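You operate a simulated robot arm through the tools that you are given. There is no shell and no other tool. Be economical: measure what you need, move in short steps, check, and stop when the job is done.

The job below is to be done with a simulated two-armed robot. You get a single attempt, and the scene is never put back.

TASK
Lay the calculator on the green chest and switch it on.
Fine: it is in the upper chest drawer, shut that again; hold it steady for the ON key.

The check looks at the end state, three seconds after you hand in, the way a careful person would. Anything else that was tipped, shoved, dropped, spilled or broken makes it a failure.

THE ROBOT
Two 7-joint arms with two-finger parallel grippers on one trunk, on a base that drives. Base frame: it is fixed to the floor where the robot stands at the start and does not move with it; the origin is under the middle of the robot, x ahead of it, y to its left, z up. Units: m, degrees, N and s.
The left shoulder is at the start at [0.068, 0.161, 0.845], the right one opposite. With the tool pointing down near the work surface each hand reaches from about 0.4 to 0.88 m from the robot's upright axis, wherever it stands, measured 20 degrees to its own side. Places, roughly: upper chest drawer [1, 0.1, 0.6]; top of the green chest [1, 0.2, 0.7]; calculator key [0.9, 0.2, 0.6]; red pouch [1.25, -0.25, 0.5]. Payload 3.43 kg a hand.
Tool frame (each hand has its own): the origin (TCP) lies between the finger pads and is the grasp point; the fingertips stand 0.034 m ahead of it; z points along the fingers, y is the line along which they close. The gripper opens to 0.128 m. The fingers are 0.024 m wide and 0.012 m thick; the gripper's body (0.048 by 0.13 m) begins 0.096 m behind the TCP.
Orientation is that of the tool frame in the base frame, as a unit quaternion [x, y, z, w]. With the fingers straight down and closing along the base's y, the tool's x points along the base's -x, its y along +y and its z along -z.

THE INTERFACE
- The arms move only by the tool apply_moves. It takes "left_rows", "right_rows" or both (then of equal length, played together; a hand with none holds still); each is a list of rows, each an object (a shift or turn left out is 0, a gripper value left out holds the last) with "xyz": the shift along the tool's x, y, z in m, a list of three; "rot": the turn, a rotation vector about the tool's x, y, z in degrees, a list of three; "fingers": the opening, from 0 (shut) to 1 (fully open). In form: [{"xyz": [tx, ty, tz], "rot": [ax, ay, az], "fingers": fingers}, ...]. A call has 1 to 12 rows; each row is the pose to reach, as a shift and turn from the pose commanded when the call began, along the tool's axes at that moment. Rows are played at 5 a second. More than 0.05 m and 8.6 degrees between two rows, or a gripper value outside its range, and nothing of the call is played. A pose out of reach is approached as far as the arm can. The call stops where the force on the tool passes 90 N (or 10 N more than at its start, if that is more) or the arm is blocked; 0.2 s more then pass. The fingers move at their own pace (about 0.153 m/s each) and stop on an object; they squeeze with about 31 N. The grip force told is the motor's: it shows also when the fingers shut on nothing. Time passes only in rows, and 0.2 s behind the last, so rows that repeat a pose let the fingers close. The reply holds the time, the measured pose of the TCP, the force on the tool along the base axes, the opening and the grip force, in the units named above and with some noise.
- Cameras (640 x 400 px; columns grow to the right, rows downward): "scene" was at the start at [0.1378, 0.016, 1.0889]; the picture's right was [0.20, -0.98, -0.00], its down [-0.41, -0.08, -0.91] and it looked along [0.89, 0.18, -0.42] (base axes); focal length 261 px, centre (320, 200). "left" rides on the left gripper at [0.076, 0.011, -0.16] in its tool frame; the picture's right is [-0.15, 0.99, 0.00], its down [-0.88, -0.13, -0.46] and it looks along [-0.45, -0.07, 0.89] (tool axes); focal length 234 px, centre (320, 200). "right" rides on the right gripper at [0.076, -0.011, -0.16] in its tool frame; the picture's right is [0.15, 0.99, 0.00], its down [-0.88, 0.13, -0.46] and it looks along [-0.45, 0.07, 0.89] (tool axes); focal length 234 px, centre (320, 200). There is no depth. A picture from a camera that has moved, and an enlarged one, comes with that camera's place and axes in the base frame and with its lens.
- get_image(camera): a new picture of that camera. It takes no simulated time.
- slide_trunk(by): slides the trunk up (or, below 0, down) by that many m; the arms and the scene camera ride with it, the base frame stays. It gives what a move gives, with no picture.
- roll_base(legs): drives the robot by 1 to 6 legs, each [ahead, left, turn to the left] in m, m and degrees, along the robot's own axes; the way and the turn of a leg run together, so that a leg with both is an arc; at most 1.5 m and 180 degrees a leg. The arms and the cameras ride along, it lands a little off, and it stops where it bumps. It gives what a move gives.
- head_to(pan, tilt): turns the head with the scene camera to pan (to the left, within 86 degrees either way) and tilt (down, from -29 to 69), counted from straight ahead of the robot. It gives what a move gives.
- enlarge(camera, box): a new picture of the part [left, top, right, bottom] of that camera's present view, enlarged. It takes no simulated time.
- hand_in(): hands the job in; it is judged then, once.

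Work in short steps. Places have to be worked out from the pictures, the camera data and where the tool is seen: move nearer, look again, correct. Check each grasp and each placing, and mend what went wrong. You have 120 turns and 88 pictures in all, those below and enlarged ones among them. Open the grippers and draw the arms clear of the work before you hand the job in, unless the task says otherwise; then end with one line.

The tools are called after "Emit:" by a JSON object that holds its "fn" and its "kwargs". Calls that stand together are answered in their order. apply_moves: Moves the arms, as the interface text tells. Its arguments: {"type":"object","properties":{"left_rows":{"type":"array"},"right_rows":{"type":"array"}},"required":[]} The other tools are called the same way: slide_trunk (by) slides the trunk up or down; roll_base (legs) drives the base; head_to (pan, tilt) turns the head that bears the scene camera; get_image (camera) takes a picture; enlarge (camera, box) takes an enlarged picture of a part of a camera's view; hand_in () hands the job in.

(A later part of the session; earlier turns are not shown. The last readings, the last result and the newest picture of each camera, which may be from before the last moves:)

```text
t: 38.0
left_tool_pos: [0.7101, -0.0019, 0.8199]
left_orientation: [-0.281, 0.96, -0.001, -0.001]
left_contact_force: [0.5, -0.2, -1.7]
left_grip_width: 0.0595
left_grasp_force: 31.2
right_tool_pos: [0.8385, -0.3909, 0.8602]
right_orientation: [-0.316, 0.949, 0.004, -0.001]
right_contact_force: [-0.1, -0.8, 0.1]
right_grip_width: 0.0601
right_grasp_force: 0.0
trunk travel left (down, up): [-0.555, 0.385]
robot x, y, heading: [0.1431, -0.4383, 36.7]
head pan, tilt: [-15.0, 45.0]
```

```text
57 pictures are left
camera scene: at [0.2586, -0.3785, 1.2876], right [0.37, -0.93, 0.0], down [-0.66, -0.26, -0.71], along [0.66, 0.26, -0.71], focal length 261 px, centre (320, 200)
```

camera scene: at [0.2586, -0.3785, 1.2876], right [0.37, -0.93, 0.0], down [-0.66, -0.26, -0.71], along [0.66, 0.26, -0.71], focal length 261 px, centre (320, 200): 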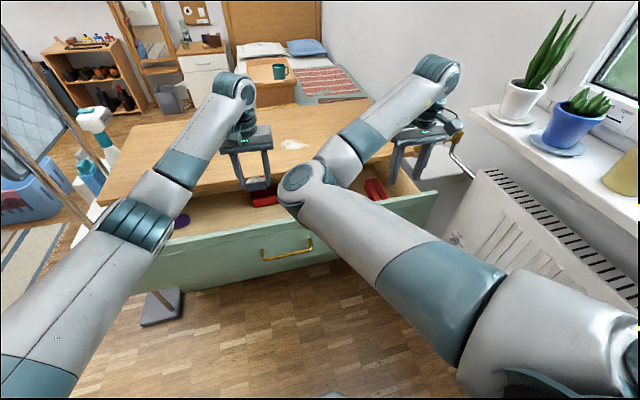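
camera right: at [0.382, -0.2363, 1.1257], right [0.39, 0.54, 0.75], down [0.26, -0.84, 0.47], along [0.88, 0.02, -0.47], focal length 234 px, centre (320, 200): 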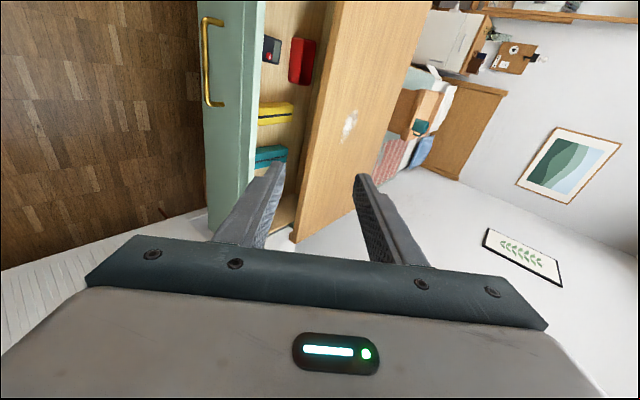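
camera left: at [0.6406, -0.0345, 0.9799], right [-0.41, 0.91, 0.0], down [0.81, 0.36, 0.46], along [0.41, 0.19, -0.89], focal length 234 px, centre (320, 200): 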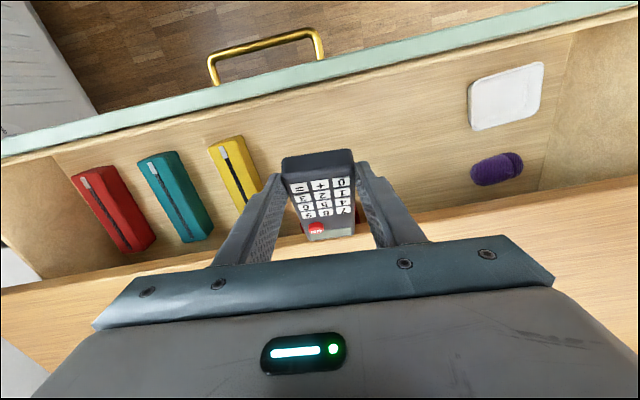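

The calculator is held (drooping ~27°, which will level on set-down). Next I shut the drawer with the right hand: back off, close its fingers, go down in front of the drawer front to the right of the handle.

Emit:
{"fn": "apply_moves", "kwargs": {"right_rows": [{"xyz": [0.04, 0, 0], "fingers": 0}, {"xyz": [0.065, 0.03, 0.01]}, {"xyz": [0.065, 0.06, 0.04]}, {"xyz": [0.065, 0.09, 0.075]}, {"xyz": [0.065, 0.12, 0.11]}, {"xyz": [0.065, 0.15, 0.145]}, {"xyz": [0.065, 0.18, 0.18]}, {"xyz": [0.065, 0.2, 0.21]}, {"xyz": [0.065, 0.2, 0.225]}]}}

Emit:
{"fn": "head_to", "kwargs": {"pan": 0, "tilt": 50}}

Emit:
{"fn": "get_image", "kwargs": {"camera": "scene"}}

Emit:
{"fn": "get_image", "kwargs": {"camera": "right"}}

```text
t: 39.7
left_tool_pos: [0.7092, -0.0018, 0.8193]
left_orientation: [-0.281, 0.96, 0.0, -0.002]
left_contact_force: [1.2, 0.3, -1.5]
left_grip_width: 0.0595
left_grasp_force: 30.5
right_tool_pos: [0.7941, -0.3503, 0.6357]
right_orientation: [-0.275, 0.959, -0.054, 0.042]
right_contact_force: [0.5, 0.8, 1.0]
right_grip_width: 0.0
right_grasp_force: 31.0
right hand out of reach, approached as far as the arm can: row 1, 2, 3, 4, 5, 6, 7, 8
trunk travel left (down, up): [-0.555, 0.385]
robot x, y, heading: [0.1452, -0.4421, 36.6]
head pan, tilt: [-15.0, 45.0]
stopped in row 8 (right hand): the arm was blocked; the commanded pose is now the measured one
```

```text
t: 40.5
left_tool_pos: [0.7108, -0.0018, 0.8198]
left_orientation: [-0.281, 0.96, 0.0, -0.001]
left_contact_force: [0.5, 0.5, -1.5]
left_grip_width: 0.0594
left_grasp_force: 31.2
right_tool_pos: [0.7926, -0.3507, 0.6343]
right_orientation: [-0.276, 0.959, -0.054, 0.041]
right_contact_force: [0.3, 0.8, -0.9]
right_grip_width: 0.0
right_grasp_force: 31.0
trunk travel left (down, up): [-0.555, 0.385]
robot x, y, heading: [0.1421, -0.4347, 36.7]
head pan, tilt: [0.0, 50.0]
```

```text
56 pictures are left
camera scene: at [0.2454, -0.3621, 1.2806], right [0.6, -0.8, 0.0], down [-0.61, -0.46, -0.64], along [0.51, 0.38, -0.77], focal length 261 px, centre (320, 200)
```

scene: 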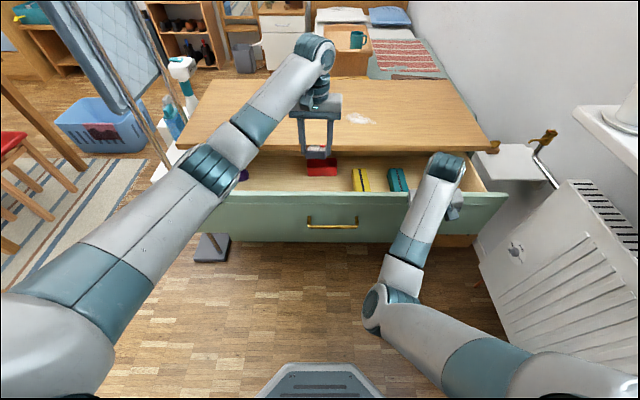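

```text
55 pictures are left
camera right: at [0.7179, -0.3876, 0.7918], right [-0.64, 0.76, -0.13], down [0.63, 0.62, 0.48], along [0.44, 0.22, -0.87], focal length 234 px, centre (320, 200)
```

right: 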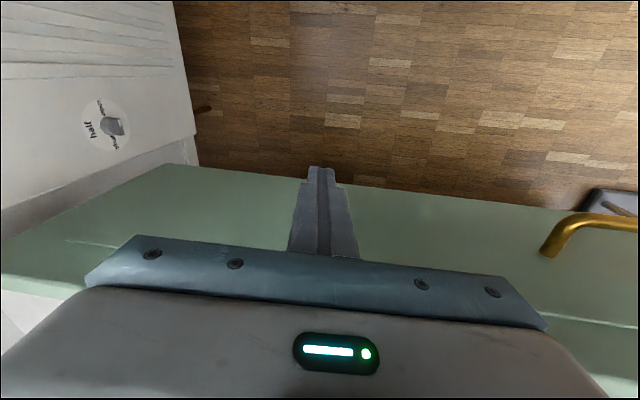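

The right hand is in front of the drawer front, right of the handle. I push forward along the chest's normal 0.15 m.

Emit:
{"fn": "apply_moves", "kwargs": {"right_rows": [{"xyz": [-0.03, 0.0026, 0.0011]}, {"xyz": [-0.06, 0.0051, 0.0023]}, {"xyz": [-0.09, 0.0077, 0.0034]}, {"xyz": [-0.12, 0.0102, 0.0046]}, {"xyz": [-0.15, 0.0128, 0.0057]}]}}

Emit:
{"fn": "get_image", "kwargs": {"camera": "scene"}}

```text
t: 41.6
left_tool_pos: [0.7099, -0.001, 0.819]
left_orientation: [-0.281, 0.96, 0.0, -0.002]
left_contact_force: [0.7, -0.2, -1.5]
left_grip_width: 0.0596
left_grasp_force: 31.1
right_tool_pos: [0.9125, -0.2605, 0.6324]
right_orientation: [-0.276, 0.959, -0.054, 0.041]
right_contact_force: [0.8, -0.3, -0.6]
right_grip_width: 0.0003
right_grasp_force: 30.6
trunk travel left (down, up): [-0.555, 0.385]
robot x, y, heading: [0.1472, -0.44, 36.7]
head pan, tilt: [0.0, 50.0]
```

```text
54 pictures are left
camera scene: at [0.2461, -0.3615, 1.2804], right [0.6, -0.8, 0.0], down [-0.61, -0.46, -0.64], along [0.51, 0.38, -0.77], focal length 261 px, centre (320, 200)
```

scene: 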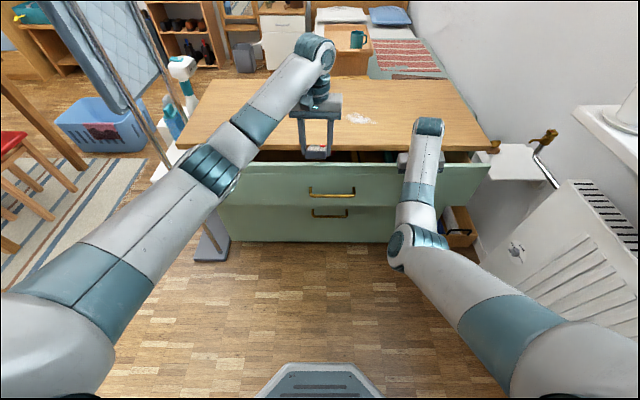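

The drawer follows. I push on 0.10 m further.

Emit:
{"fn": "apply_moves", "kwargs": {"right_rows": [{"xyz": [-0.03, 0.0026, 0.0011]}, {"xyz": [-0.06, 0.0051, 0.0023]}, {"xyz": [-0.09, 0.0077, 0.0034]}, {"xyz": [-0.105, 0.009, 0.004]}]}}

Emit:
{"fn": "get_image", "kwargs": {"camera": "scene"}}

Emit:
{"fn": "get_image", "kwargs": {"camera": "right"}}

```text
t: 42.3
left_tool_pos: [0.7094, -0.0028, 0.8199]
left_orientation: [-0.281, 0.96, 0.0, -0.001]
left_contact_force: [1.6, 1.3, -1.5]
left_grip_width: 0.0595
left_grasp_force: 31.0
right_tool_pos: [0.9504, -0.2316, 0.6324]
right_orientation: [-0.277, 0.959, -0.057, 0.029]
right_contact_force: [-46.9, -27.2, 29.8]
right_grip_width: 0.0
right_grasp_force: 31.3
trunk travel left (down, up): [-0.555, 0.385]
robot x, y, heading: [0.1433, -0.4441, 36.7]
head pan, tilt: [0.0, 50.0]
stopped in row 3 (right hand): the force on the tool passed its limit (the readings are from after the stop); the commanded pose is now the measured one
```

```text
53 pictures are left
camera scene: at [0.2443, -0.3633, 1.2807], right [0.6, -0.8, 0.0], down [-0.61, -0.46, -0.64], along [0.52, 0.38, -0.77], focal length 261 px, centre (320, 200)
```

scene: 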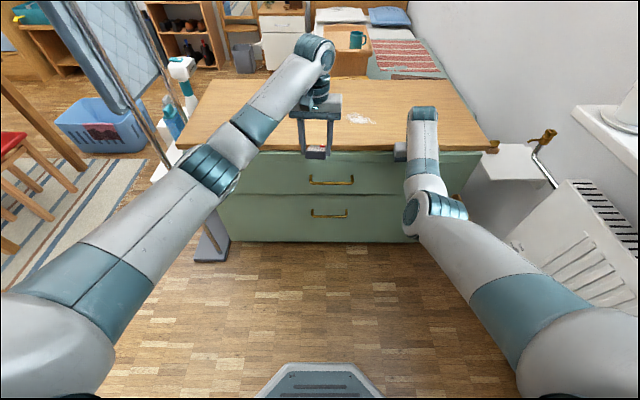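

```text
52 pictures are left
camera right: at [0.8803, -0.267, 0.7921], right [-0.65, 0.75, -0.13], down [0.63, 0.62, 0.46], along [0.42, 0.21, -0.88], focal length 234 px, centre (320, 200)
```

right: 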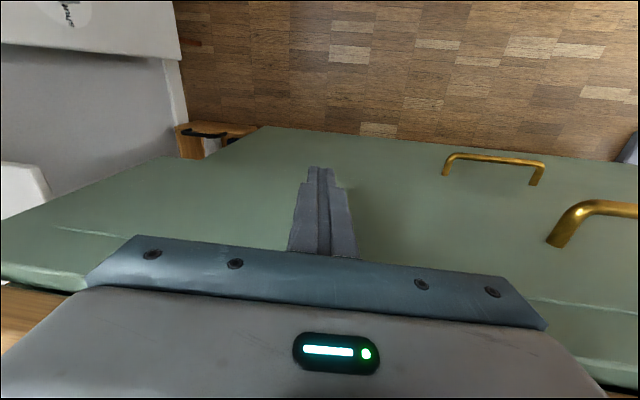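

The push stopped on force with the hand at u≈0.62; the drawer may not be fully shut. I inspect it enlarged.

Emit:
{"fn": "enlarge", "kwargs": {"camera": "scene", "box": [280, 100, 500, 240]}}

Emit:
{"fn": "enlarge", "kwargs": {"camera": "right", "box": [0, 200, 320, 400]}}

```text
2.86 times, centred on (390, 170) of scene
camera zoom: at [0.2443, -0.3633, 1.2807], right [0.6, -0.8, 0.0], down [-0.61, -0.46, -0.64], along [0.52, 0.38, -0.77], focal length 745 px, centre (120, 286)
```

zoom: 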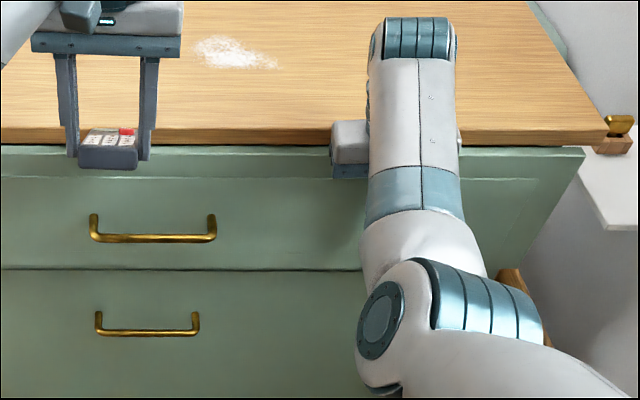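

```text
2.00 times, centred on (160, 300) of right
camera zoom: at [0.8803, -0.267, 0.7921], right [-0.65, 0.75, -0.13], down [0.63, 0.62, 0.46], along [0.42, 0.21, -0.88], focal length 468 px, centre (640, 0)
```

zoom: 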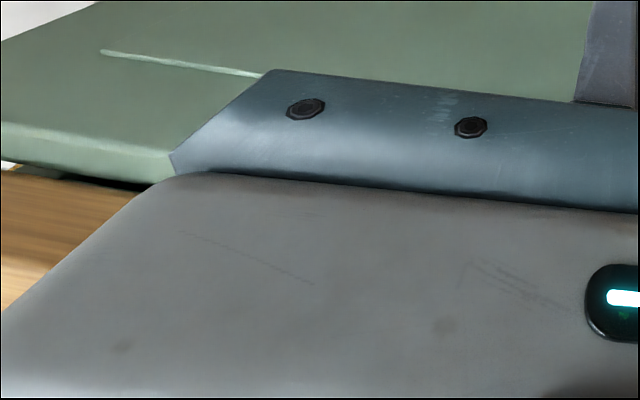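

The front still stands about 3 cm proud—likely an off-centre jam or the hand pressing something. I back off, square the hand up, and move it closer to the centre (just right of the handle) and lower.

Emit:
{"fn": "apply_moves", "kwargs": {"right_rows": [{"xyz": [0.03, -0.0026, -0.001], "rot": [-3.6, 0.5, -2.3]}, {"xyz": [0.034, 0.04, -0.007], "rot": [-7.25, 1.1, -4.6]}, {"xyz": [0.038, 0.08, -0.012], "rot": [-7.25, 1.1, -4.6]}, {"xyz": [0.042, 0.12, -0.017], "rot": [-7.25, 1.1, -4.6]}, {"xyz": [0.043, 0.145, 0.0], "rot": [-7.25, 1.1, -4.6]}]}}

Emit:
{"fn": "get_image", "kwargs": {"camera": "right"}}

Emit:
{"fn": "get_image", "kwargs": {"camera": "scene"}}

```text
t: 43.5
left_tool_pos: [0.7117, -0.0033, 0.8191]
left_orientation: [-0.281, 0.96, 0.0, -0.003]
left_contact_force: [0.6, 0.7, -0.4]
left_grip_width: 0.0592
left_grasp_force: 30.8
right_tool_pos: [0.8416, -0.1319, 0.6127]
right_orientation: [-0.315, 0.949, -0.001, 0.002]
right_contact_force: [0.8, 0.1, 0.3]
right_grip_width: 0.0
right_grasp_force: 31.3
trunk travel left (down, up): [-0.555, 0.385]
robot x, y, heading: [0.1453, -0.4405, 36.6]
head pan, tilt: [0.0, 50.0]
```

```text
49 pictures are left
camera right: at [0.7878, -0.1873, 0.7739], right [-0.71, 0.7, 0.0], down [0.63, 0.63, 0.46], along [0.32, 0.32, -0.89], focal length 234 px, centre (320, 200)
```

right: 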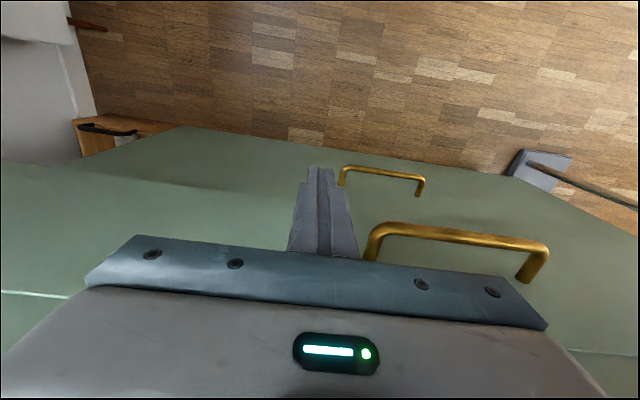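

```text
48 pictures are left
camera scene: at [0.2458, -0.3621, 1.2805], right [0.6, -0.8, 0.0], down [-0.61, -0.46, -0.64], along [0.51, 0.38, -0.77], focal length 261 px, centre (320, 200)
```

scene: 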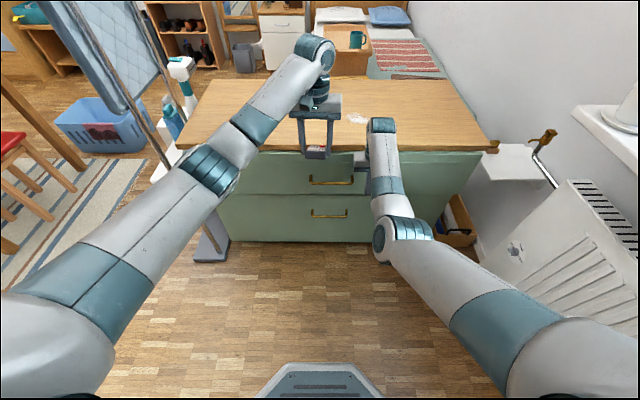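

The hand is square, just right of the handle. I push forward gently again.

Emit:
{"fn": "apply_moves", "kwargs": {"right_rows": [{"xyz": [-0.02, 0, 0]}, {"xyz": [-0.04, 0, 0]}, {"xyz": [-0.055, 0, 0]}, {"xyz": [-0.07, 0, 0]}, {"xyz": [-0.08, 0, 0]}, {"xyz": [-0.09, 0, 0]}]}}

Emit:
{"fn": "enlarge", "kwargs": {"camera": "scene", "box": [280, 100, 500, 240]}}

```text
t: 44.2
left_tool_pos: [0.7055, -0.0115, 0.8274]
left_orientation: [-0.277, 0.961, 0.001, 0.003]
left_contact_force: [-0.3, 1.0, -1.5]
left_grip_width: 0.059
left_grasp_force: 30.6
right_tool_pos: [0.8634, -0.1166, 0.6135]
right_orientation: [-0.312, 0.95, -0.004, -0.01]
right_contact_force: [-47.8, -35.8, 34.1]
right_grip_width: 0.0001
right_grasp_force: 31.4
trunk travel left (down, up): [-0.555, 0.385]
robot x, y, heading: [0.1403, -0.4408, 36.1]
head pan, tilt: [0.0, 50.0]
stopped in row 3 (right hand): the force on the tool passed its limit (the readings are from after the stop); the commanded pose is now the measured one
```

```text
2.86 times, centred on (390, 170) of scene
camera zoom: at [0.2327, -0.3705, 1.2826], right [0.59, -0.8, 0.0], down [-0.61, -0.45, -0.65], along [0.52, 0.39, -0.76], focal length 745 px, centre (120, 286)
```

zoom: 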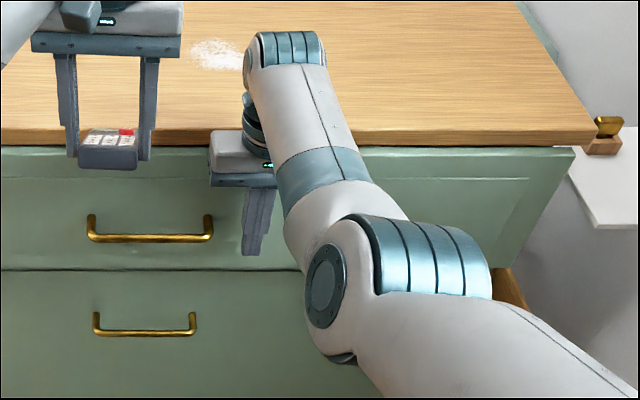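

Again stopped at u≈0.62. I check whether the fingers actually touch the front or the gripper body is catching the chest top's edge.

Emit:
{"fn": "get_image", "kwargs": {"camera": "right"}}

Emit:
{"fn": "enlarge", "kwargs": {"camera": "scene", "box": [335, 130, 415, 180]}}

```text
46 pictures are left
camera right: at [0.8123, -0.169, 0.7763], right [-0.71, 0.71, 0.0], down [0.64, 0.63, 0.44], along [0.31, 0.31, -0.9], focal length 234 px, centre (320, 200)
```

right: 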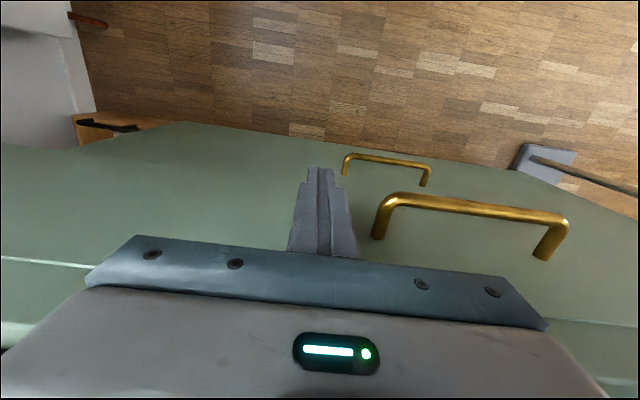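

```text
8.00 times, centred on (375, 155) of scene
camera zoom: at [0.2327, -0.3705, 1.2826], right [0.59, -0.8, 0.0], down [-0.61, -0.45, -0.65], along [0.52, 0.39, -0.76], focal length 2086 px, centre (-120, 560)
```

zoom: 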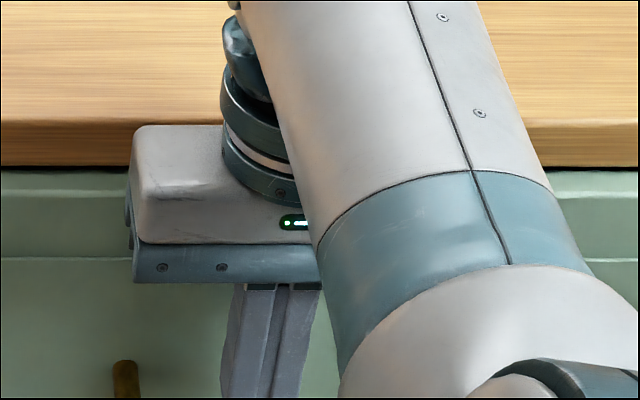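

Finger contact is unclear; pushing on the centre of the handle bar itself is cleaner and needs less reach. I first move the left hand (with calculator) up and to the left out of the way, and back the right hand off.

Emit:
{"fn": "apply_moves", "kwargs": {"left_rows": [{"xyz": [0, 0.03, -0.02]}, {"xyz": [0, 0.06, -0.04]}, {"xyz": [0, 0.09, -0.06]}, {"xyz": [0, 0.13, -0.07]}, {"xyz": [0, 0.17, -0.08]}], "right_rows": [{"xyz": [0.03, 0, 0]}, {"xyz": [0.065, 0, 0]}, {"xyz": [0.07, 0, 0]}, {"xyz": [0.07, 0, 0]}, {"xyz": [0.07, 0, 0]}]}}

Emit:
{"fn": "apply_moves", "kwargs": {"right_rows": [{"xyz": [0, 0.03, 0]}, {"xyz": [0, 0.07, 0]}, {"xyz": [0, 0.1, 0]}, {"xyz": [0, 0.13, 0]}]}}

Emit:
{"fn": "get_image", "kwargs": {"camera": "right"}}

```text
t: 45.4
left_tool_pos: [0.6171, 0.1373, 0.9028]
left_orientation: [-0.279, 0.96, 0.002, 0.001]
left_contact_force: [-0.1, 0.3, -1.8]
left_grip_width: 0.0594
left_grasp_force: 30.7
right_tool_pos: [0.8129, -0.1545, 0.6113]
right_orientation: [-0.313, 0.95, -0.004, -0.009]
right_contact_force: [7.7, -11.3, 39.8]
right_grip_width: 0.0
right_grasp_force: 30.9
trunk travel left (down, up): [-0.555, 0.385]
robot x, y, heading: [0.1428, -0.4434, 36.5]
head pan, tilt: [0.0, 50.0]
```

```text
t: 46.0
left_tool_pos: [0.621, 0.1365, 0.896]
left_orientation: [-0.278, 0.961, 0.001, -0.003]
left_contact_force: [-0.2, 1.2, -1.5]
left_grip_width: 0.0593
left_grasp_force: 30.9
right_tool_pos: [0.794, -0.1187, 0.611]
right_orientation: [-0.3, 0.954, -0.017, -0.001]
right_contact_force: [5.7, -6.5, 22.0]
right_grip_width: 0.0
right_grasp_force: 30.7
trunk travel left (down, up): [-0.555, 0.385]
robot x, y, heading: [0.143, -0.4404, 36.5]
head pan, tilt: [0.0, 50.0]
stopped in row 3 (right hand): the force on the tool passed its limit (the readings are from after the stop); the commanded pose is now the measured one
```

```text
44 pictures are left
camera right: at [0.7379, -0.1663, 0.7734], right [-0.69, 0.73, -0.03], down [0.64, 0.63, 0.44], along [0.34, 0.28, -0.9], focal length 234 px, centre (320, 200)
```

right: 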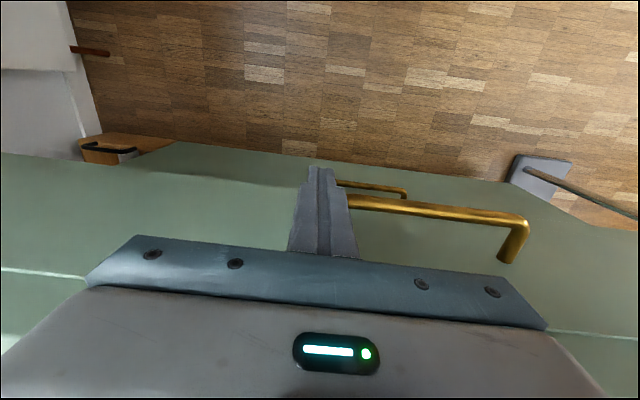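

The drawer came back with the hand: the gripper body was resting on the front's rim (chest top is higher than thought, ~0.72). I lift and back off, then tilt the fingers 48° forward so only fingertips lead.

Emit:
{"fn": "apply_moves", "kwargs": {"right_rows": [{"xyz": [0.0, 0, -0.03]}, {"xyz": [0.03, -0.01, -0.06]}, {"xyz": [0.05, -0.02, -0.07], "rot": [0, -8, 0]}, {"xyz": [0.06, -0.03, -0.07], "rot": [0, -16, 0]}, {"xyz": [0.06, -0.035, -0.06], "rot": [0, -24, 0]}, {"xyz": [0.06, -0.035, -0.05], "rot": [0, -32, 0]}, {"xyz": [0.06, -0.035, -0.04], "rot": [0, -40, 0]}, {"xyz": [0.06, -0.035, -0.03], "rot": [0, -48, 0]}]}}

Emit:
{"fn": "get_image", "kwargs": {"camera": "right"}}

Emit:
{"fn": "get_image", "kwargs": {"camera": "scene"}}

```text
t: 47.8
left_tool_pos: [0.6216, 0.1371, 0.8994]
left_orientation: [-0.277, 0.961, 0.0, -0.003]
left_contact_force: [-0.3, -0.8, -1.6]
left_grip_width: 0.0592
left_grasp_force: 30.9
right_tool_pos: [0.8528, -0.1797, 0.7549]
right_orientation: [-0.269, 0.836, 0.086, 0.47]
right_contact_force: [-0.2, 0.7, 0.2]
right_grip_width: 0.0002
right_grasp_force: 30.7
trunk travel left (down, up): [-0.555, 0.385]
robot x, y, heading: [0.1431, -0.4415, 36.2]
head pan, tilt: [0.0, 50.0]
stopped in row 8 (right hand): the arm was blocked; the commanded pose is now the measured one
```

```text
43 pictures are left
camera right: at [0.7115, -0.2813, 0.7821], right [-0.59, 0.78, -0.23], down [-0.04, 0.25, 0.97], along [0.81, 0.58, -0.12], focal length 234 px, centre (320, 200)
```

right: 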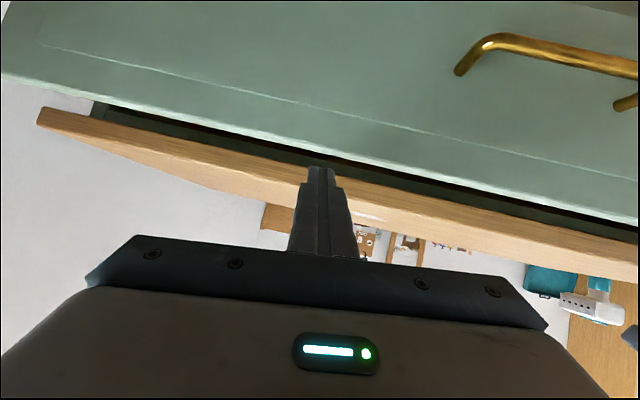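

```text
42 pictures are left
camera scene: at [0.2445, -0.365, 1.2806], right [0.59, -0.81, 0.0], down [-0.62, -0.45, -0.64], along [0.52, 0.38, -0.77], focal length 261 px, centre (320, 200)
```

scene: 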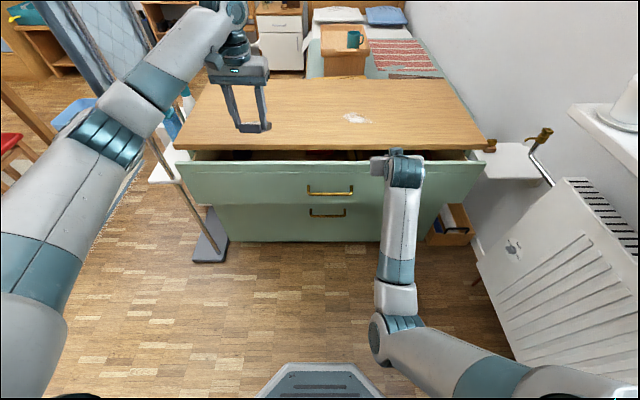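

The hand is now tilted but above the drawer rim. I back the base 0.15 m, then lower the hand to handle height.

Emit:
{"fn": "roll_base", "kwargs": {"legs": [[-0.15, 0, 0]]}}

Emit:
{"fn": "apply_moves", "kwargs": {"right_rows": [{"xyz": [0.025, 0.003, 0.016]}, {"xyz": [0.05, 0.0066, 0.033]}, {"xyz": [0.083, 0.011, 0.054]}, {"xyz": [0.108, 0.0142, 0.0706]}]}}

Emit:
{"fn": "get_image", "kwargs": {"camera": "right"}}

```text
t: 49.2
left_tool_pos: [0.501, 0.0497, 0.8986]
left_orientation: [-0.276, 0.961, 0.0, -0.001]
left_contact_force: [0.2, -0.2, -1.1]
left_grip_width: 0.0594
left_grasp_force: 30.7
right_tool_pos: [0.7346, -0.2677, 0.7563]
right_orientation: [-0.27, 0.836, 0.087, 0.47]
right_contact_force: [-0.1, -0.5, 0.1]
right_grip_width: 0.0
right_grasp_force: 31.2
trunk travel left (down, up): [-0.555, 0.385]
robot x, y, heading: [0.0242, -0.5305, 36.3]
head pan, tilt: [0.0, 50.0]
```

```text
t: 50.2
left_tool_pos: [0.5025, 0.0502, 0.8985]
left_orientation: [-0.277, 0.961, 0.001, -0.002]
left_contact_force: [0.3, 0.3, -1.6]
left_grip_width: 0.0592
left_grasp_force: 30.6
right_tool_pos: [0.7342, -0.2668, 0.6236]
right_orientation: [-0.269, 0.837, 0.087, 0.469]
right_contact_force: [0.2, -0.1, -0.5]
right_grip_width: 0.0003
right_grasp_force: 30.7
trunk travel left (down, up): [-0.555, 0.385]
robot x, y, heading: [0.0177, -0.5298, 36.2]
head pan, tilt: [0.0, 50.0]
```

```text
41 pictures are left
camera right: at [0.5902, -0.3683, 0.6499], right [-0.59, 0.78, -0.23], down [-0.04, 0.25, 0.97], along [0.81, 0.58, -0.12], focal length 234 px, centre (320, 200)
```

right: 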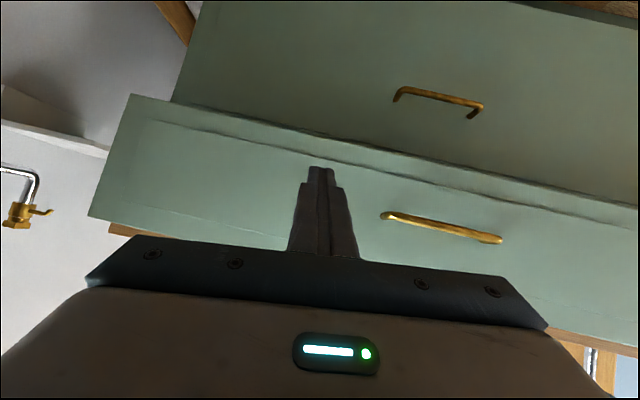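

The fingertips face the front right of the handle. I drive forward 0.12 m and then push with the arm.

Emit:
{"fn": "roll_base", "kwargs": {"legs": [[0.13, 0, 0]]}}

Emit:
{"fn": "apply_moves", "kwargs": {"right_rows": [{"xyz": [-0.0165, 0.0024, 0.0249]}, {"xyz": [-0.033, 0.0047, 0.0498]}, {"xyz": [-0.0496, 0.0071, 0.0747]}, {"xyz": [-0.0606, 0.0087, 0.0913]}, {"xyz": [-0.068, 0.0097, 0.102]}]}}

Emit:
{"fn": "get_image", "kwargs": {"camera": "scene"}}

Emit:
{"fn": "get_image", "kwargs": {"camera": "right"}}

```text
t: 51.5
left_tool_pos: [0.6089, 0.1242, 0.8983]
left_orientation: [-0.275, 0.961, 0.001, -0.003]
left_contact_force: [0.8, 0.5, -2.3]
left_grip_width: 0.0593
left_grasp_force: 31.5
right_tool_pos: [0.8388, -0.1938, 0.6236]
right_orientation: [-0.27, 0.837, 0.087, 0.469]
right_contact_force: [0.1, 0.3, -0.1]
right_grip_width: 0.0001
right_grasp_force: 30.5
trunk travel left (down, up): [-0.555, 0.385]
robot x, y, heading: [0.1252, -0.4541, 36.2]
head pan, tilt: [0.0, 50.0]
```

```text
t: 52.6
left_tool_pos: [0.5996, 0.1162, 0.9053]
left_orientation: [-0.274, 0.962, 0.001, 0.003]
left_contact_force: [-0.4, 0.0, -1.4]
left_grip_width: 0.0594
left_grasp_force: 30.7
right_tool_pos: [0.9188, -0.1338, 0.625]
right_orientation: [-0.267, 0.84, 0.083, 0.466]
right_contact_force: [-51.4, -33.2, 33.4]
right_grip_width: 0.0
right_grasp_force: 31.1
trunk travel left (down, up): [-0.555, 0.385]
robot x, y, heading: [0.1234, -0.4539, 35.9]
head pan, tilt: [0.0, 50.0]
stopped in row 5 (right hand): the force on the tool passed its limit (the readings are from after the stop); the commanded pose is now the measured one
```

```text
40 pictures are left
camera scene: at [0.2162, -0.3845, 1.2824], right [0.58, -0.81, 0.0], down [-0.62, -0.45, -0.65], along [0.53, 0.38, -0.76], focal length 261 px, centre (320, 200)
```

scene: 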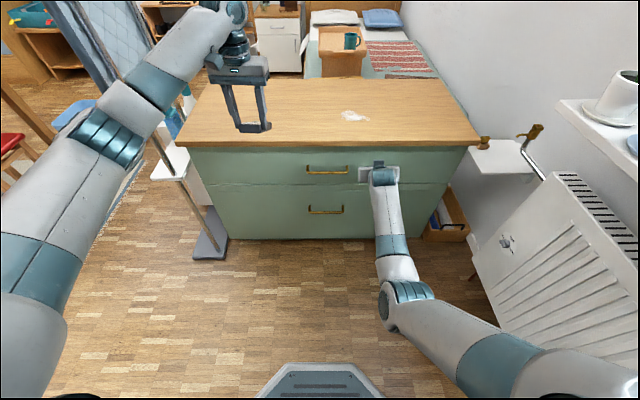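

```text
39 pictures are left
camera right: at [0.7752, -0.2342, 0.653], right [-0.58, 0.78, -0.23], down [-0.03, 0.26, 0.97], along [0.81, 0.57, -0.13], focal length 234 px, centre (320, 200)
```

right: 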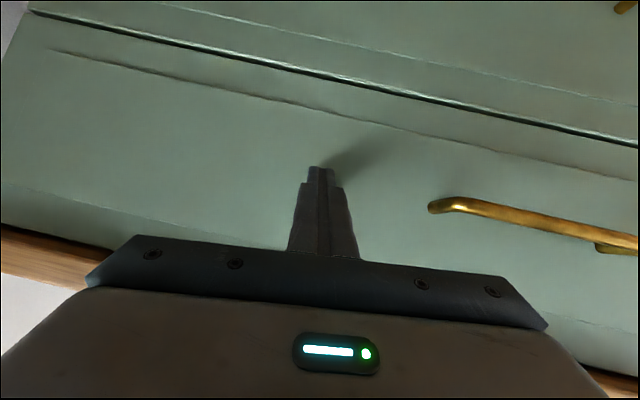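

The front now appears flush under the overhang and the push met a hard stop. I back the right hand off and verify close-up.

Emit:
{"fn": "apply_moves", "kwargs": {"right_rows": [{"xyz": [0.0165, -0.0024, -0.0249]}, {"xyz": [0.033, -0.0047, -0.0498]}, {"xyz": [0.05, -0.007, -0.075]}]}}

Emit:
{"fn": "enlarge", "kwargs": {"camera": "scene", "box": [170, 120, 490, 260]}}

```text
t: 53.4
left_tool_pos: [0.6069, 0.1222, 0.899]
left_orientation: [-0.275, 0.962, 0.001, -0.001]
left_contact_force: [-0.2, 1.2, -1.0]
left_grip_width: 0.0593
left_grasp_force: 31.1
right_tool_pos: [0.8497, -0.1829, 0.6172]
right_orientation: [-0.27, 0.842, 0.084, 0.459]
right_contact_force: [0.5, 0.4, -0.5]
right_grip_width: 0.0
right_grasp_force: 30.9
trunk travel left (down, up): [-0.555, 0.385]
robot x, y, heading: [0.1247, -0.4525, 35.9]
head pan, tilt: [0.0, 50.0]
```

```text
2.00 times, centred on (330, 190) of scene
camera zoom: at [0.2271, -0.3785, 1.2805], right [0.59, -0.81, 0.0], down [-0.62, -0.45, -0.64], along [0.52, 0.38, -0.77], focal length 521 px, centre (300, 220)
```

zoom: 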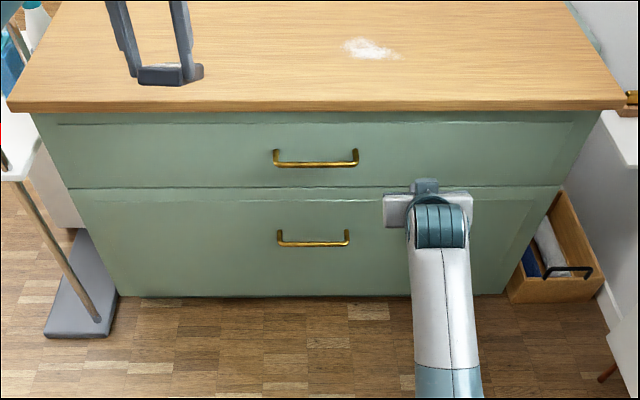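

The drawer is shut. Now I raise the right hand above the chest-top level and return it to pointing straight down.

Emit:
{"fn": "apply_moves", "kwargs": {"right_rows": [{"xyz": [-0.035, -0.0045, -0.023]}, {"xyz": [-0.07, -0.009, -0.046]}, {"xyz": [-0.105, -0.0136, -0.068]}, {"xyz": [-0.14, -0.018, -0.091]}, {"xyz": [-0.175, -0.023, -0.114]}, {"xyz": [-0.2, -0.026, -0.13], "rot": [-1.1, 7.9, -0.2]}, {"xyz": [-0.21, -0.0272, -0.136], "rot": [-2.2, 15.7, -0.3]}, {"xyz": [-0.216, -0.028, -0.141], "rot": [-3.3, 23.6, -0.5]}, {"xyz": [-0.216, -0.028, -0.141], "rot": [-4.4, 31.5, -0.7]}, {"xyz": [-0.216, -0.028, -0.141], "rot": [-5.5, 39.4, -0.9]}, {"xyz": [-0.216, -0.028, -0.141], "rot": [-6.6, 47.2, -1]}, {"xyz": [-0.216, -0.028, -0.141], "rot": [-7.7, 55.1, -1.2]}]}}

Emit:
{"fn": "get_image", "kwargs": {"camera": "left"}}

```text
t: 56.0
left_tool_pos: [0.6079, 0.1211, 0.8997]
left_orientation: [-0.274, 0.962, 0.001, -0.002]
left_contact_force: [0.1, -0.7, -2.6]
left_grip_width: 0.0593
left_grasp_force: 31.1
right_tool_pos: [0.8572, -0.1806, 0.8745]
right_orientation: [-0.315, 0.949, -0.002, -0.002]
right_contact_force: [-0.8, -0.3, 0.2]
right_grip_width: 0.0
right_grasp_force: 30.7
trunk travel left (down, up): [-0.555, 0.385]
robot x, y, heading: [0.1216, -0.4558, 35.8]
head pan, tilt: [0.0, 50.0]
```

```text
37 pictures are left
camera left: at [0.5371, 0.0908, 1.0582], right [-0.4, 0.92, 0.0], down [0.82, 0.35, 0.45], along [0.41, 0.18, -0.89], focal length 234 px, centre (320, 200)
```

left: 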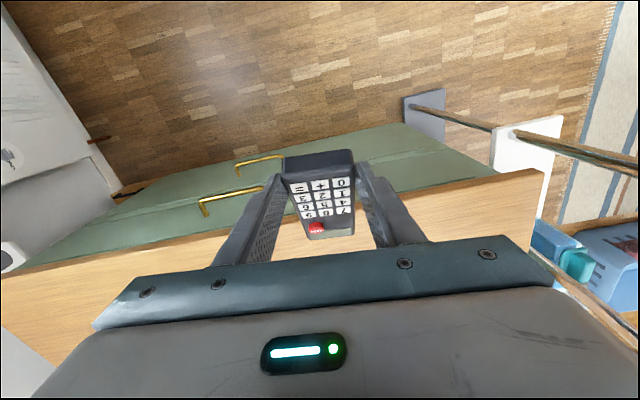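

I drive 0.22 m forward so both hands are over the chest top.

Emit:
{"fn": "roll_base", "kwargs": {"legs": [[0.22, 0, 1]]}}

Emit:
{"fn": "apply_moves", "kwargs": {"left_rows": [{"xyz": [0, -0.01, 0], "rot": [0, 0, 8]}, {"xyz": [0, -0.02, 0], "rot": [0, 0, 16]}, {"xyz": [0, -0.03, 0], "rot": [0, 0, 24]}, {"xyz": [0, -0.04, 0], "rot": [0, 0, 32]}, {"xyz": [0, -0.05, 0], "rot": [0, 0, 40]}, {"xyz": [0, -0.06, 0], "rot": [0, 0, 48]}, {"xyz": [0, -0.07, 0], "rot": [0, 0, 56]}, {"xyz": [0, -0.08, 0], "rot": [0, 0, 64]}, {"xyz": [0, -0.08, 0], "rot": [0, 0, 72]}, {"xyz": [0, -0.08, 0], "rot": [0, 0, 80]}, {"xyz": [0, -0.08, 0], "rot": [0, 0, 86]}]}}

Emit:
{"fn": "get_image", "kwargs": {"camera": "scene"}}

```text
t: 57.7
left_tool_pos: [0.7733, 0.263, 0.8987]
left_orientation: [-0.285, 0.959, 0.0, -0.001]
left_contact_force: [-0.4, 0.3, -1.5]
left_grip_width: 0.0591
left_grasp_force: 31.0
right_tool_pos: [1.0304, -0.033, 0.8748]
right_orientation: [-0.324, 0.946, -0.002, 0.001]
right_contact_force: [0.5, 0.1, -0.7]
right_grip_width: 0.0
right_grasp_force: 30.8
trunk travel left (down, up): [-0.555, 0.385]
robot x, y, heading: [0.3015, -0.325, 37.1]
head pan, tilt: [0.0, 50.0]
```

```text
t: 60.1
left_tool_pos: [0.8173, 0.1972, 0.8994]
left_orientation: [0.448, 0.894, -0.001, -0.001]
left_contact_force: [0.0, -0.5, -1.5]
left_grip_width: 0.0596
left_grasp_force: 30.8
right_tool_pos: [1.0287, -0.0325, 0.8756]
right_orientation: [-0.324, 0.946, -0.001, 0.001]
right_contact_force: [-0.8, -0.5, -0.1]
right_grip_width: 0.0002
right_grasp_force: 30.8
trunk travel left (down, up): [-0.555, 0.385]
robot x, y, heading: [0.3022, -0.3211, 37.0]
head pan, tilt: [0.0, 50.0]
```

```text
36 pictures are left
camera scene: at [0.4039, -0.2444, 1.2805], right [0.6, -0.8, 0.0], down [-0.61, -0.46, -0.64], along [0.51, 0.39, -0.77], focal length 261 px, centre (320, 200)
```

scene: 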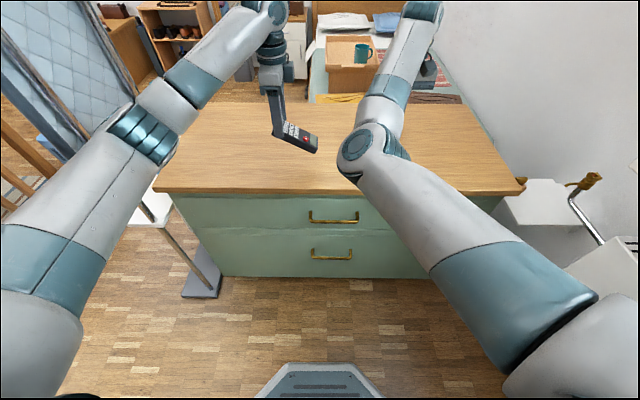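

The left hand now holds the calculator extending to the right. I lower it over the chest, watching force for contact.

Emit:
{"fn": "apply_moves", "kwargs": {"left_rows": [{"xyz": [0, 0.015, 0.03]}, {"xyz": [0, 0.03, 0.06]}, {"xyz": [0, 0.03, 0.08]}, {"xyz": [0, 0.03, 0.09]}, {"xyz": [0, 0.03, 0.1]}, {"xyz": [0, 0.03, 0.11]}]}}

Emit:
{"fn": "get_image", "kwargs": {"camera": "left"}}

Emit:
{"fn": "enlarge", "kwargs": {"camera": "scene", "box": [220, 80, 380, 180]}}

```text
t: 61.5
left_tool_pos: [0.8398, 0.2136, 0.7883]
left_orientation: [0.445, 0.895, 0.0, -0.001]
left_contact_force: [-2.5, 1.8, 7.8]
left_grip_width: 0.0596
left_grasp_force: 30.9
right_tool_pos: [1.0281, -0.0335, 0.877]
right_orientation: [-0.324, 0.946, -0.002, 0.001]
right_contact_force: [0.7, 0.0, -0.2]
right_grip_width: 0.0
right_grasp_force: 31.3
trunk travel left (down, up): [-0.555, 0.385]
robot x, y, heading: [0.3035, -0.3239, 36.9]
head pan, tilt: [0.0, 50.0]
```

```text
35 pictures are left
camera left: at [0.804, 0.2807, 0.9478], right [0.88, 0.48, 0.0], down [0.43, -0.78, 0.46], along [0.22, -0.4, -0.89], focal length 234 px, centre (320, 200)
```

left: 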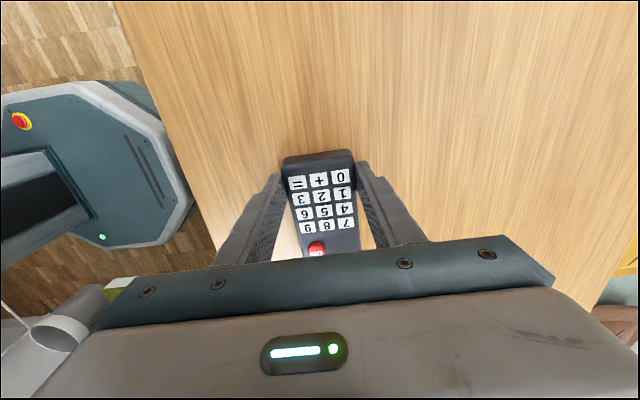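

```text
4.00 times, centred on (300, 130) of scene
camera zoom: at [0.403, -0.2447, 1.2806], right [0.6, -0.8, 0.0], down [-0.61, -0.46, -0.64], along [0.51, 0.39, -0.77], focal length 1043 px, centre (400, 480)
```

zoom: 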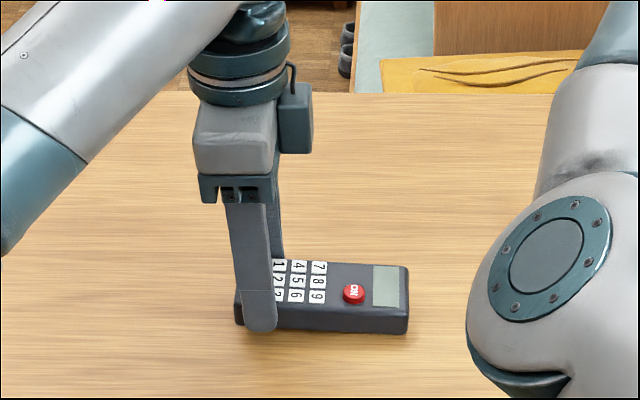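

The far end has touched (8 N) and the calculator is almost level. I lower a few mm more.

Emit:
{"fn": "apply_moves", "kwargs": {"left_rows": [{"xyz": [0, 0, 0.003]}, {"xyz": [0, 0, 0.005]}]}}

Emit:
{"fn": "enlarge", "kwargs": {"camera": "scene", "box": [240, 120, 340, 180]}}

```text
t: 62.1
left_tool_pos: [0.8403, 0.2127, 0.7841]
left_orientation: [0.446, 0.895, 0.0, -0.001]
left_contact_force: [-2.2, 2.9, 7.5]
left_grip_width: 0.0593
left_grasp_force: 31.2
right_tool_pos: [1.0287, -0.0339, 0.8764]
right_orientation: [-0.323, 0.946, -0.002, 0.001]
right_contact_force: [0.0, 1.2, -0.5]
right_grip_width: 0.0
right_grasp_force: 30.8
trunk travel left (down, up): [-0.555, 0.385]
robot x, y, heading: [0.3008, -0.3237, 37.0]
head pan, tilt: [0.0, 50.0]
```

```text
6.40 times, centred on (290, 150) of scene
camera zoom: at [0.4028, -0.2449, 1.2807], right [0.6, -0.8, 0.0], down [-0.61, -0.46, -0.64], along [0.51, 0.39, -0.77], focal length 1668 px, centre (512, 520)
```

zoom: 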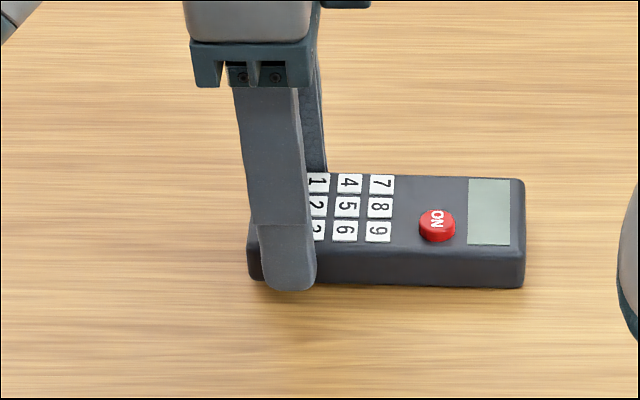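

Still pivoting at 7 N; I keep lowering by 2 mm steps until it rests flat.

Emit:
{"fn": "apply_moves", "kwargs": {"left_rows": [{"xyz": [0, 0, 0.003]}, {"xyz": [0, 0, 0.006]}, {"xyz": [0, 0, 0.008]}]}}

Emit:
{"fn": "enlarge", "kwargs": {"camera": "scene", "box": [240, 120, 340, 180]}}

```text
t: 62.9
left_tool_pos: [0.8409, 0.214, 0.7811]
left_orientation: [0.446, 0.895, 0.001, -0.001]
left_contact_force: [-1.4, 3.2, 19.7]
left_grip_width: 0.0592
left_grasp_force: 30.8
right_tool_pos: [1.0268, -0.0334, 0.8767]
right_orientation: [-0.324, 0.946, -0.001, 0.001]
right_contact_force: [-0.1, -0.4, -0.1]
right_grip_width: 0.0
right_grasp_force: 31.2
trunk travel left (down, up): [-0.555, 0.385]
robot x, y, heading: [0.3028, -0.3244, 37.1]
head pan, tilt: [0.0, 50.0]
```

```text
6.40 times, centred on (290, 150) of scene
camera zoom: at [0.4019, -0.2458, 1.2811], right [0.6, -0.8, 0.0], down [-0.61, -0.46, -0.64], along [0.51, 0.39, -0.77], focal length 1668 px, centre (512, 520)
```

zoom: 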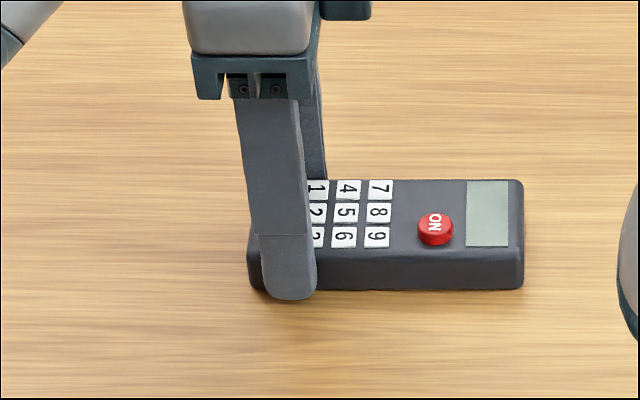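

The calculator lies flat (20 N hold-down, TCP z 0.781, so the chest top is ≈0.743). The ON key is at about u 0.785, l −0.402. I lean the right hand 40° outward so its wrist clears the left hand.

Emit:
{"fn": "apply_moves", "kwargs": {"right_rows": [{"xyz": [0, 0, -0.01], "rot": [-8, 0, 0], "fingers": 0}, {"xyz": [0, 0, -0.02], "rot": [-16, 0, 0]}, {"xyz": [0, 0, -0.02], "rot": [-24, 0, 0]}, {"xyz": [0, 0, -0.02], "rot": [-32, 0, 0]}, {"xyz": [0, 0, -0.02], "rot": [-40, 0, 0]}]}}

Emit:
{"fn": "get_image", "kwargs": {"camera": "scene"}}

```text
t: 64.1
left_tool_pos: [0.8403, 0.2137, 0.7782]
left_orientation: [0.445, 0.896, 0.002, 0.0]
left_contact_force: [1.6, 6.5, 24.6]
left_grip_width: 0.0592
left_grasp_force: 31.5
right_tool_pos: [1.0289, -0.034, 0.8967]
right_orientation: [-0.306, 0.889, 0.324, -0.11]
right_contact_force: [0.2, -0.2, -0.1]
right_grip_width: 0.0
right_grasp_force: 31.1
trunk travel left (down, up): [-0.555, 0.385]
robot x, y, heading: [0.3034, -0.3236, 37.2]
head pan, tilt: [0.0, 50.0]
```

```text
31 pictures are left
camera scene: at [0.4022, -0.2465, 1.2809], right [0.6, -0.8, 0.0], down [-0.61, -0.46, -0.64], along [0.51, 0.39, -0.76], focal length 261 px, centre (320, 200)
```

scene: 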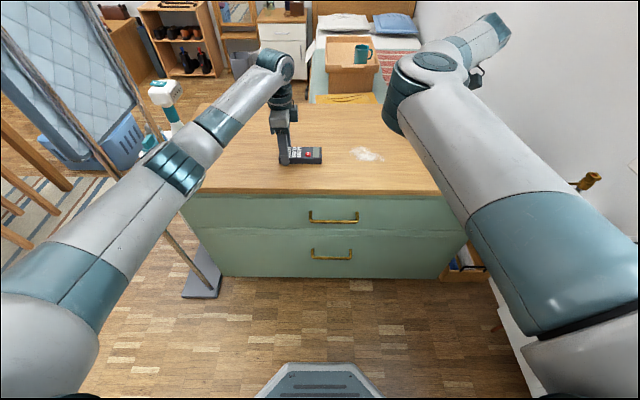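

Lean reached. I bring the fingertips toward the key, staying 0.09 m above it and 4 cm short, then look.

Emit:
{"fn": "apply_moves", "kwargs": {"right_rows": [{"xyz": [0.003, 0.029, 0.0244]}, {"xyz": [0.006, 0.058, 0.0489]}, {"xyz": [0.009, 0.087, 0.0733]}, {"xyz": [0.012, 0.1164, 0.0978]}, {"xyz": [0.014, 0.1455, 0.1222]}]}}

Emit:
{"fn": "enlarge", "kwargs": {"camera": "scene", "box": [240, 90, 400, 190]}}

Emit:
{"fn": "get_image", "kwargs": {"camera": "right"}}

```text
t: 65.3
left_tool_pos: [0.84, 0.2143, 0.7759]
left_orientation: [0.446, 0.895, -0.001, -0.001]
left_contact_force: [-0.4, -1.1, 1.3]
left_grip_width: 0.0592
left_grasp_force: 31.4
right_tool_pos: [0.9039, 0.1087, 0.8931]
right_orientation: [-0.306, 0.889, 0.322, -0.111]
right_contact_force: [-0.4, 0.6, 0.2]
right_grip_width: 0.0
right_grasp_force: 30.3
right hand out of reach, approached as far as the arm can: row 5
trunk travel left (down, up): [-0.555, 0.385]
robot x, y, heading: [0.3029, -0.3271, 36.8]
head pan, tilt: [0.0, 50.0]
```

```text
4.00 times, centred on (320, 140) of scene
camera zoom: at [0.4035, -0.2441, 1.2804], right [0.6, -0.8, 0.0], down [-0.61, -0.46, -0.64], along [0.51, 0.39, -0.77], focal length 1043 px, centre (320, 440)
```

zoom: 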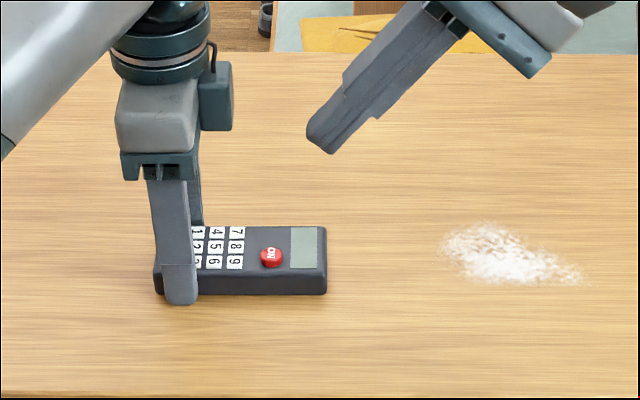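

```text
29 pictures are left
camera right: at [0.9133, -0.0265, 1.0102], right [-0.58, 0.51, 0.63], down [0.81, 0.39, 0.43], along [-0.03, 0.77, -0.64], focal length 234 px, centre (320, 200)
```

right: 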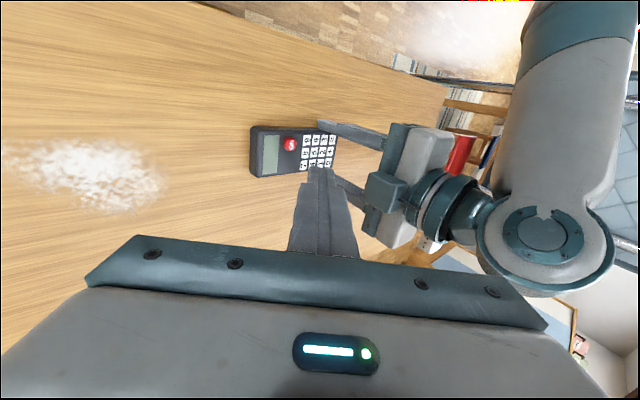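

The arm is near its limit at this lean; the fingertip is above and right of the display. I reduce the lean to 28° while moving to about 3 cm above the ON key.

Emit:
{"fn": "apply_moves", "kwargs": {"right_rows": [{"xyz": [0.001, 0.0, 0.025], "rot": [6, 0, 0]}, {"xyz": [0.002, -0.002, 0.05], "rot": [12, 0, 0]}, {"xyz": [0.003, -0.0037, 0.079], "rot": [12, 0, 0]}]}}

Emit:
{"fn": "enlarge", "kwargs": {"camera": "scene", "box": [240, 90, 400, 190]}}

Emit:
{"fn": "get_image", "kwargs": {"camera": "right"}}

```text
t: 66.1
left_tool_pos: [0.8412, 0.2143, 0.7756]
left_orientation: [0.445, 0.895, -0.001, -0.001]
left_contact_force: [-0.3, -0.3, -1.4]
left_grip_width: 0.0591
left_grasp_force: 31.1
right_tool_pos: [0.9203, 0.1582, 0.8259]
right_orientation: [-0.315, 0.918, 0.227, -0.078]
right_contact_force: [-0.6, -0.7, 0.1]
right_grip_width: 0.0001
right_grasp_force: 31.5
right hand out of reach, approached as far as the arm can: row 1, 2, 3
trunk travel left (down, up): [-0.555, 0.385]
robot x, y, heading: [0.3049, -0.3233, 37.3]
head pan, tilt: [0.0, 50.0]
```

```text
4.00 times, centred on (320, 140) of scene
camera zoom: at [0.4047, -0.2437, 1.2804], right [0.6, -0.8, 0.0], down [-0.61, -0.46, -0.64], along [0.51, 0.39, -0.77], focal length 1043 px, centre (320, 440)
```

zoom: 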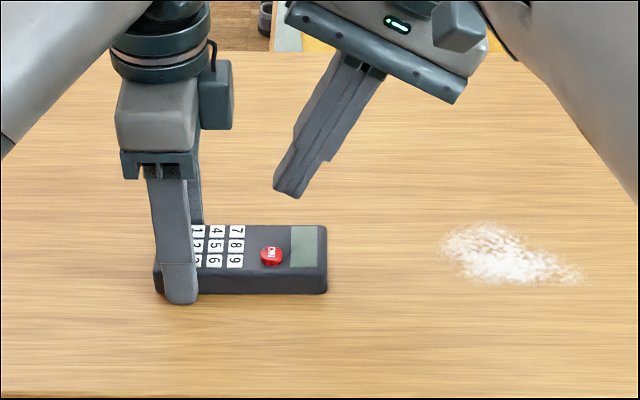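

```text
27 pictures are left
camera right: at [0.9126, 0.0442, 0.9637], right [-0.65, 0.6, 0.46], down [0.76, 0.46, 0.46], along [0.06, 0.65, -0.76], focal length 234 px, centre (320, 200)
```

right: 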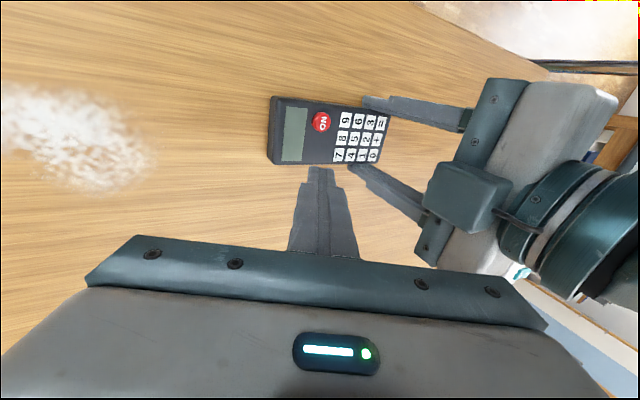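

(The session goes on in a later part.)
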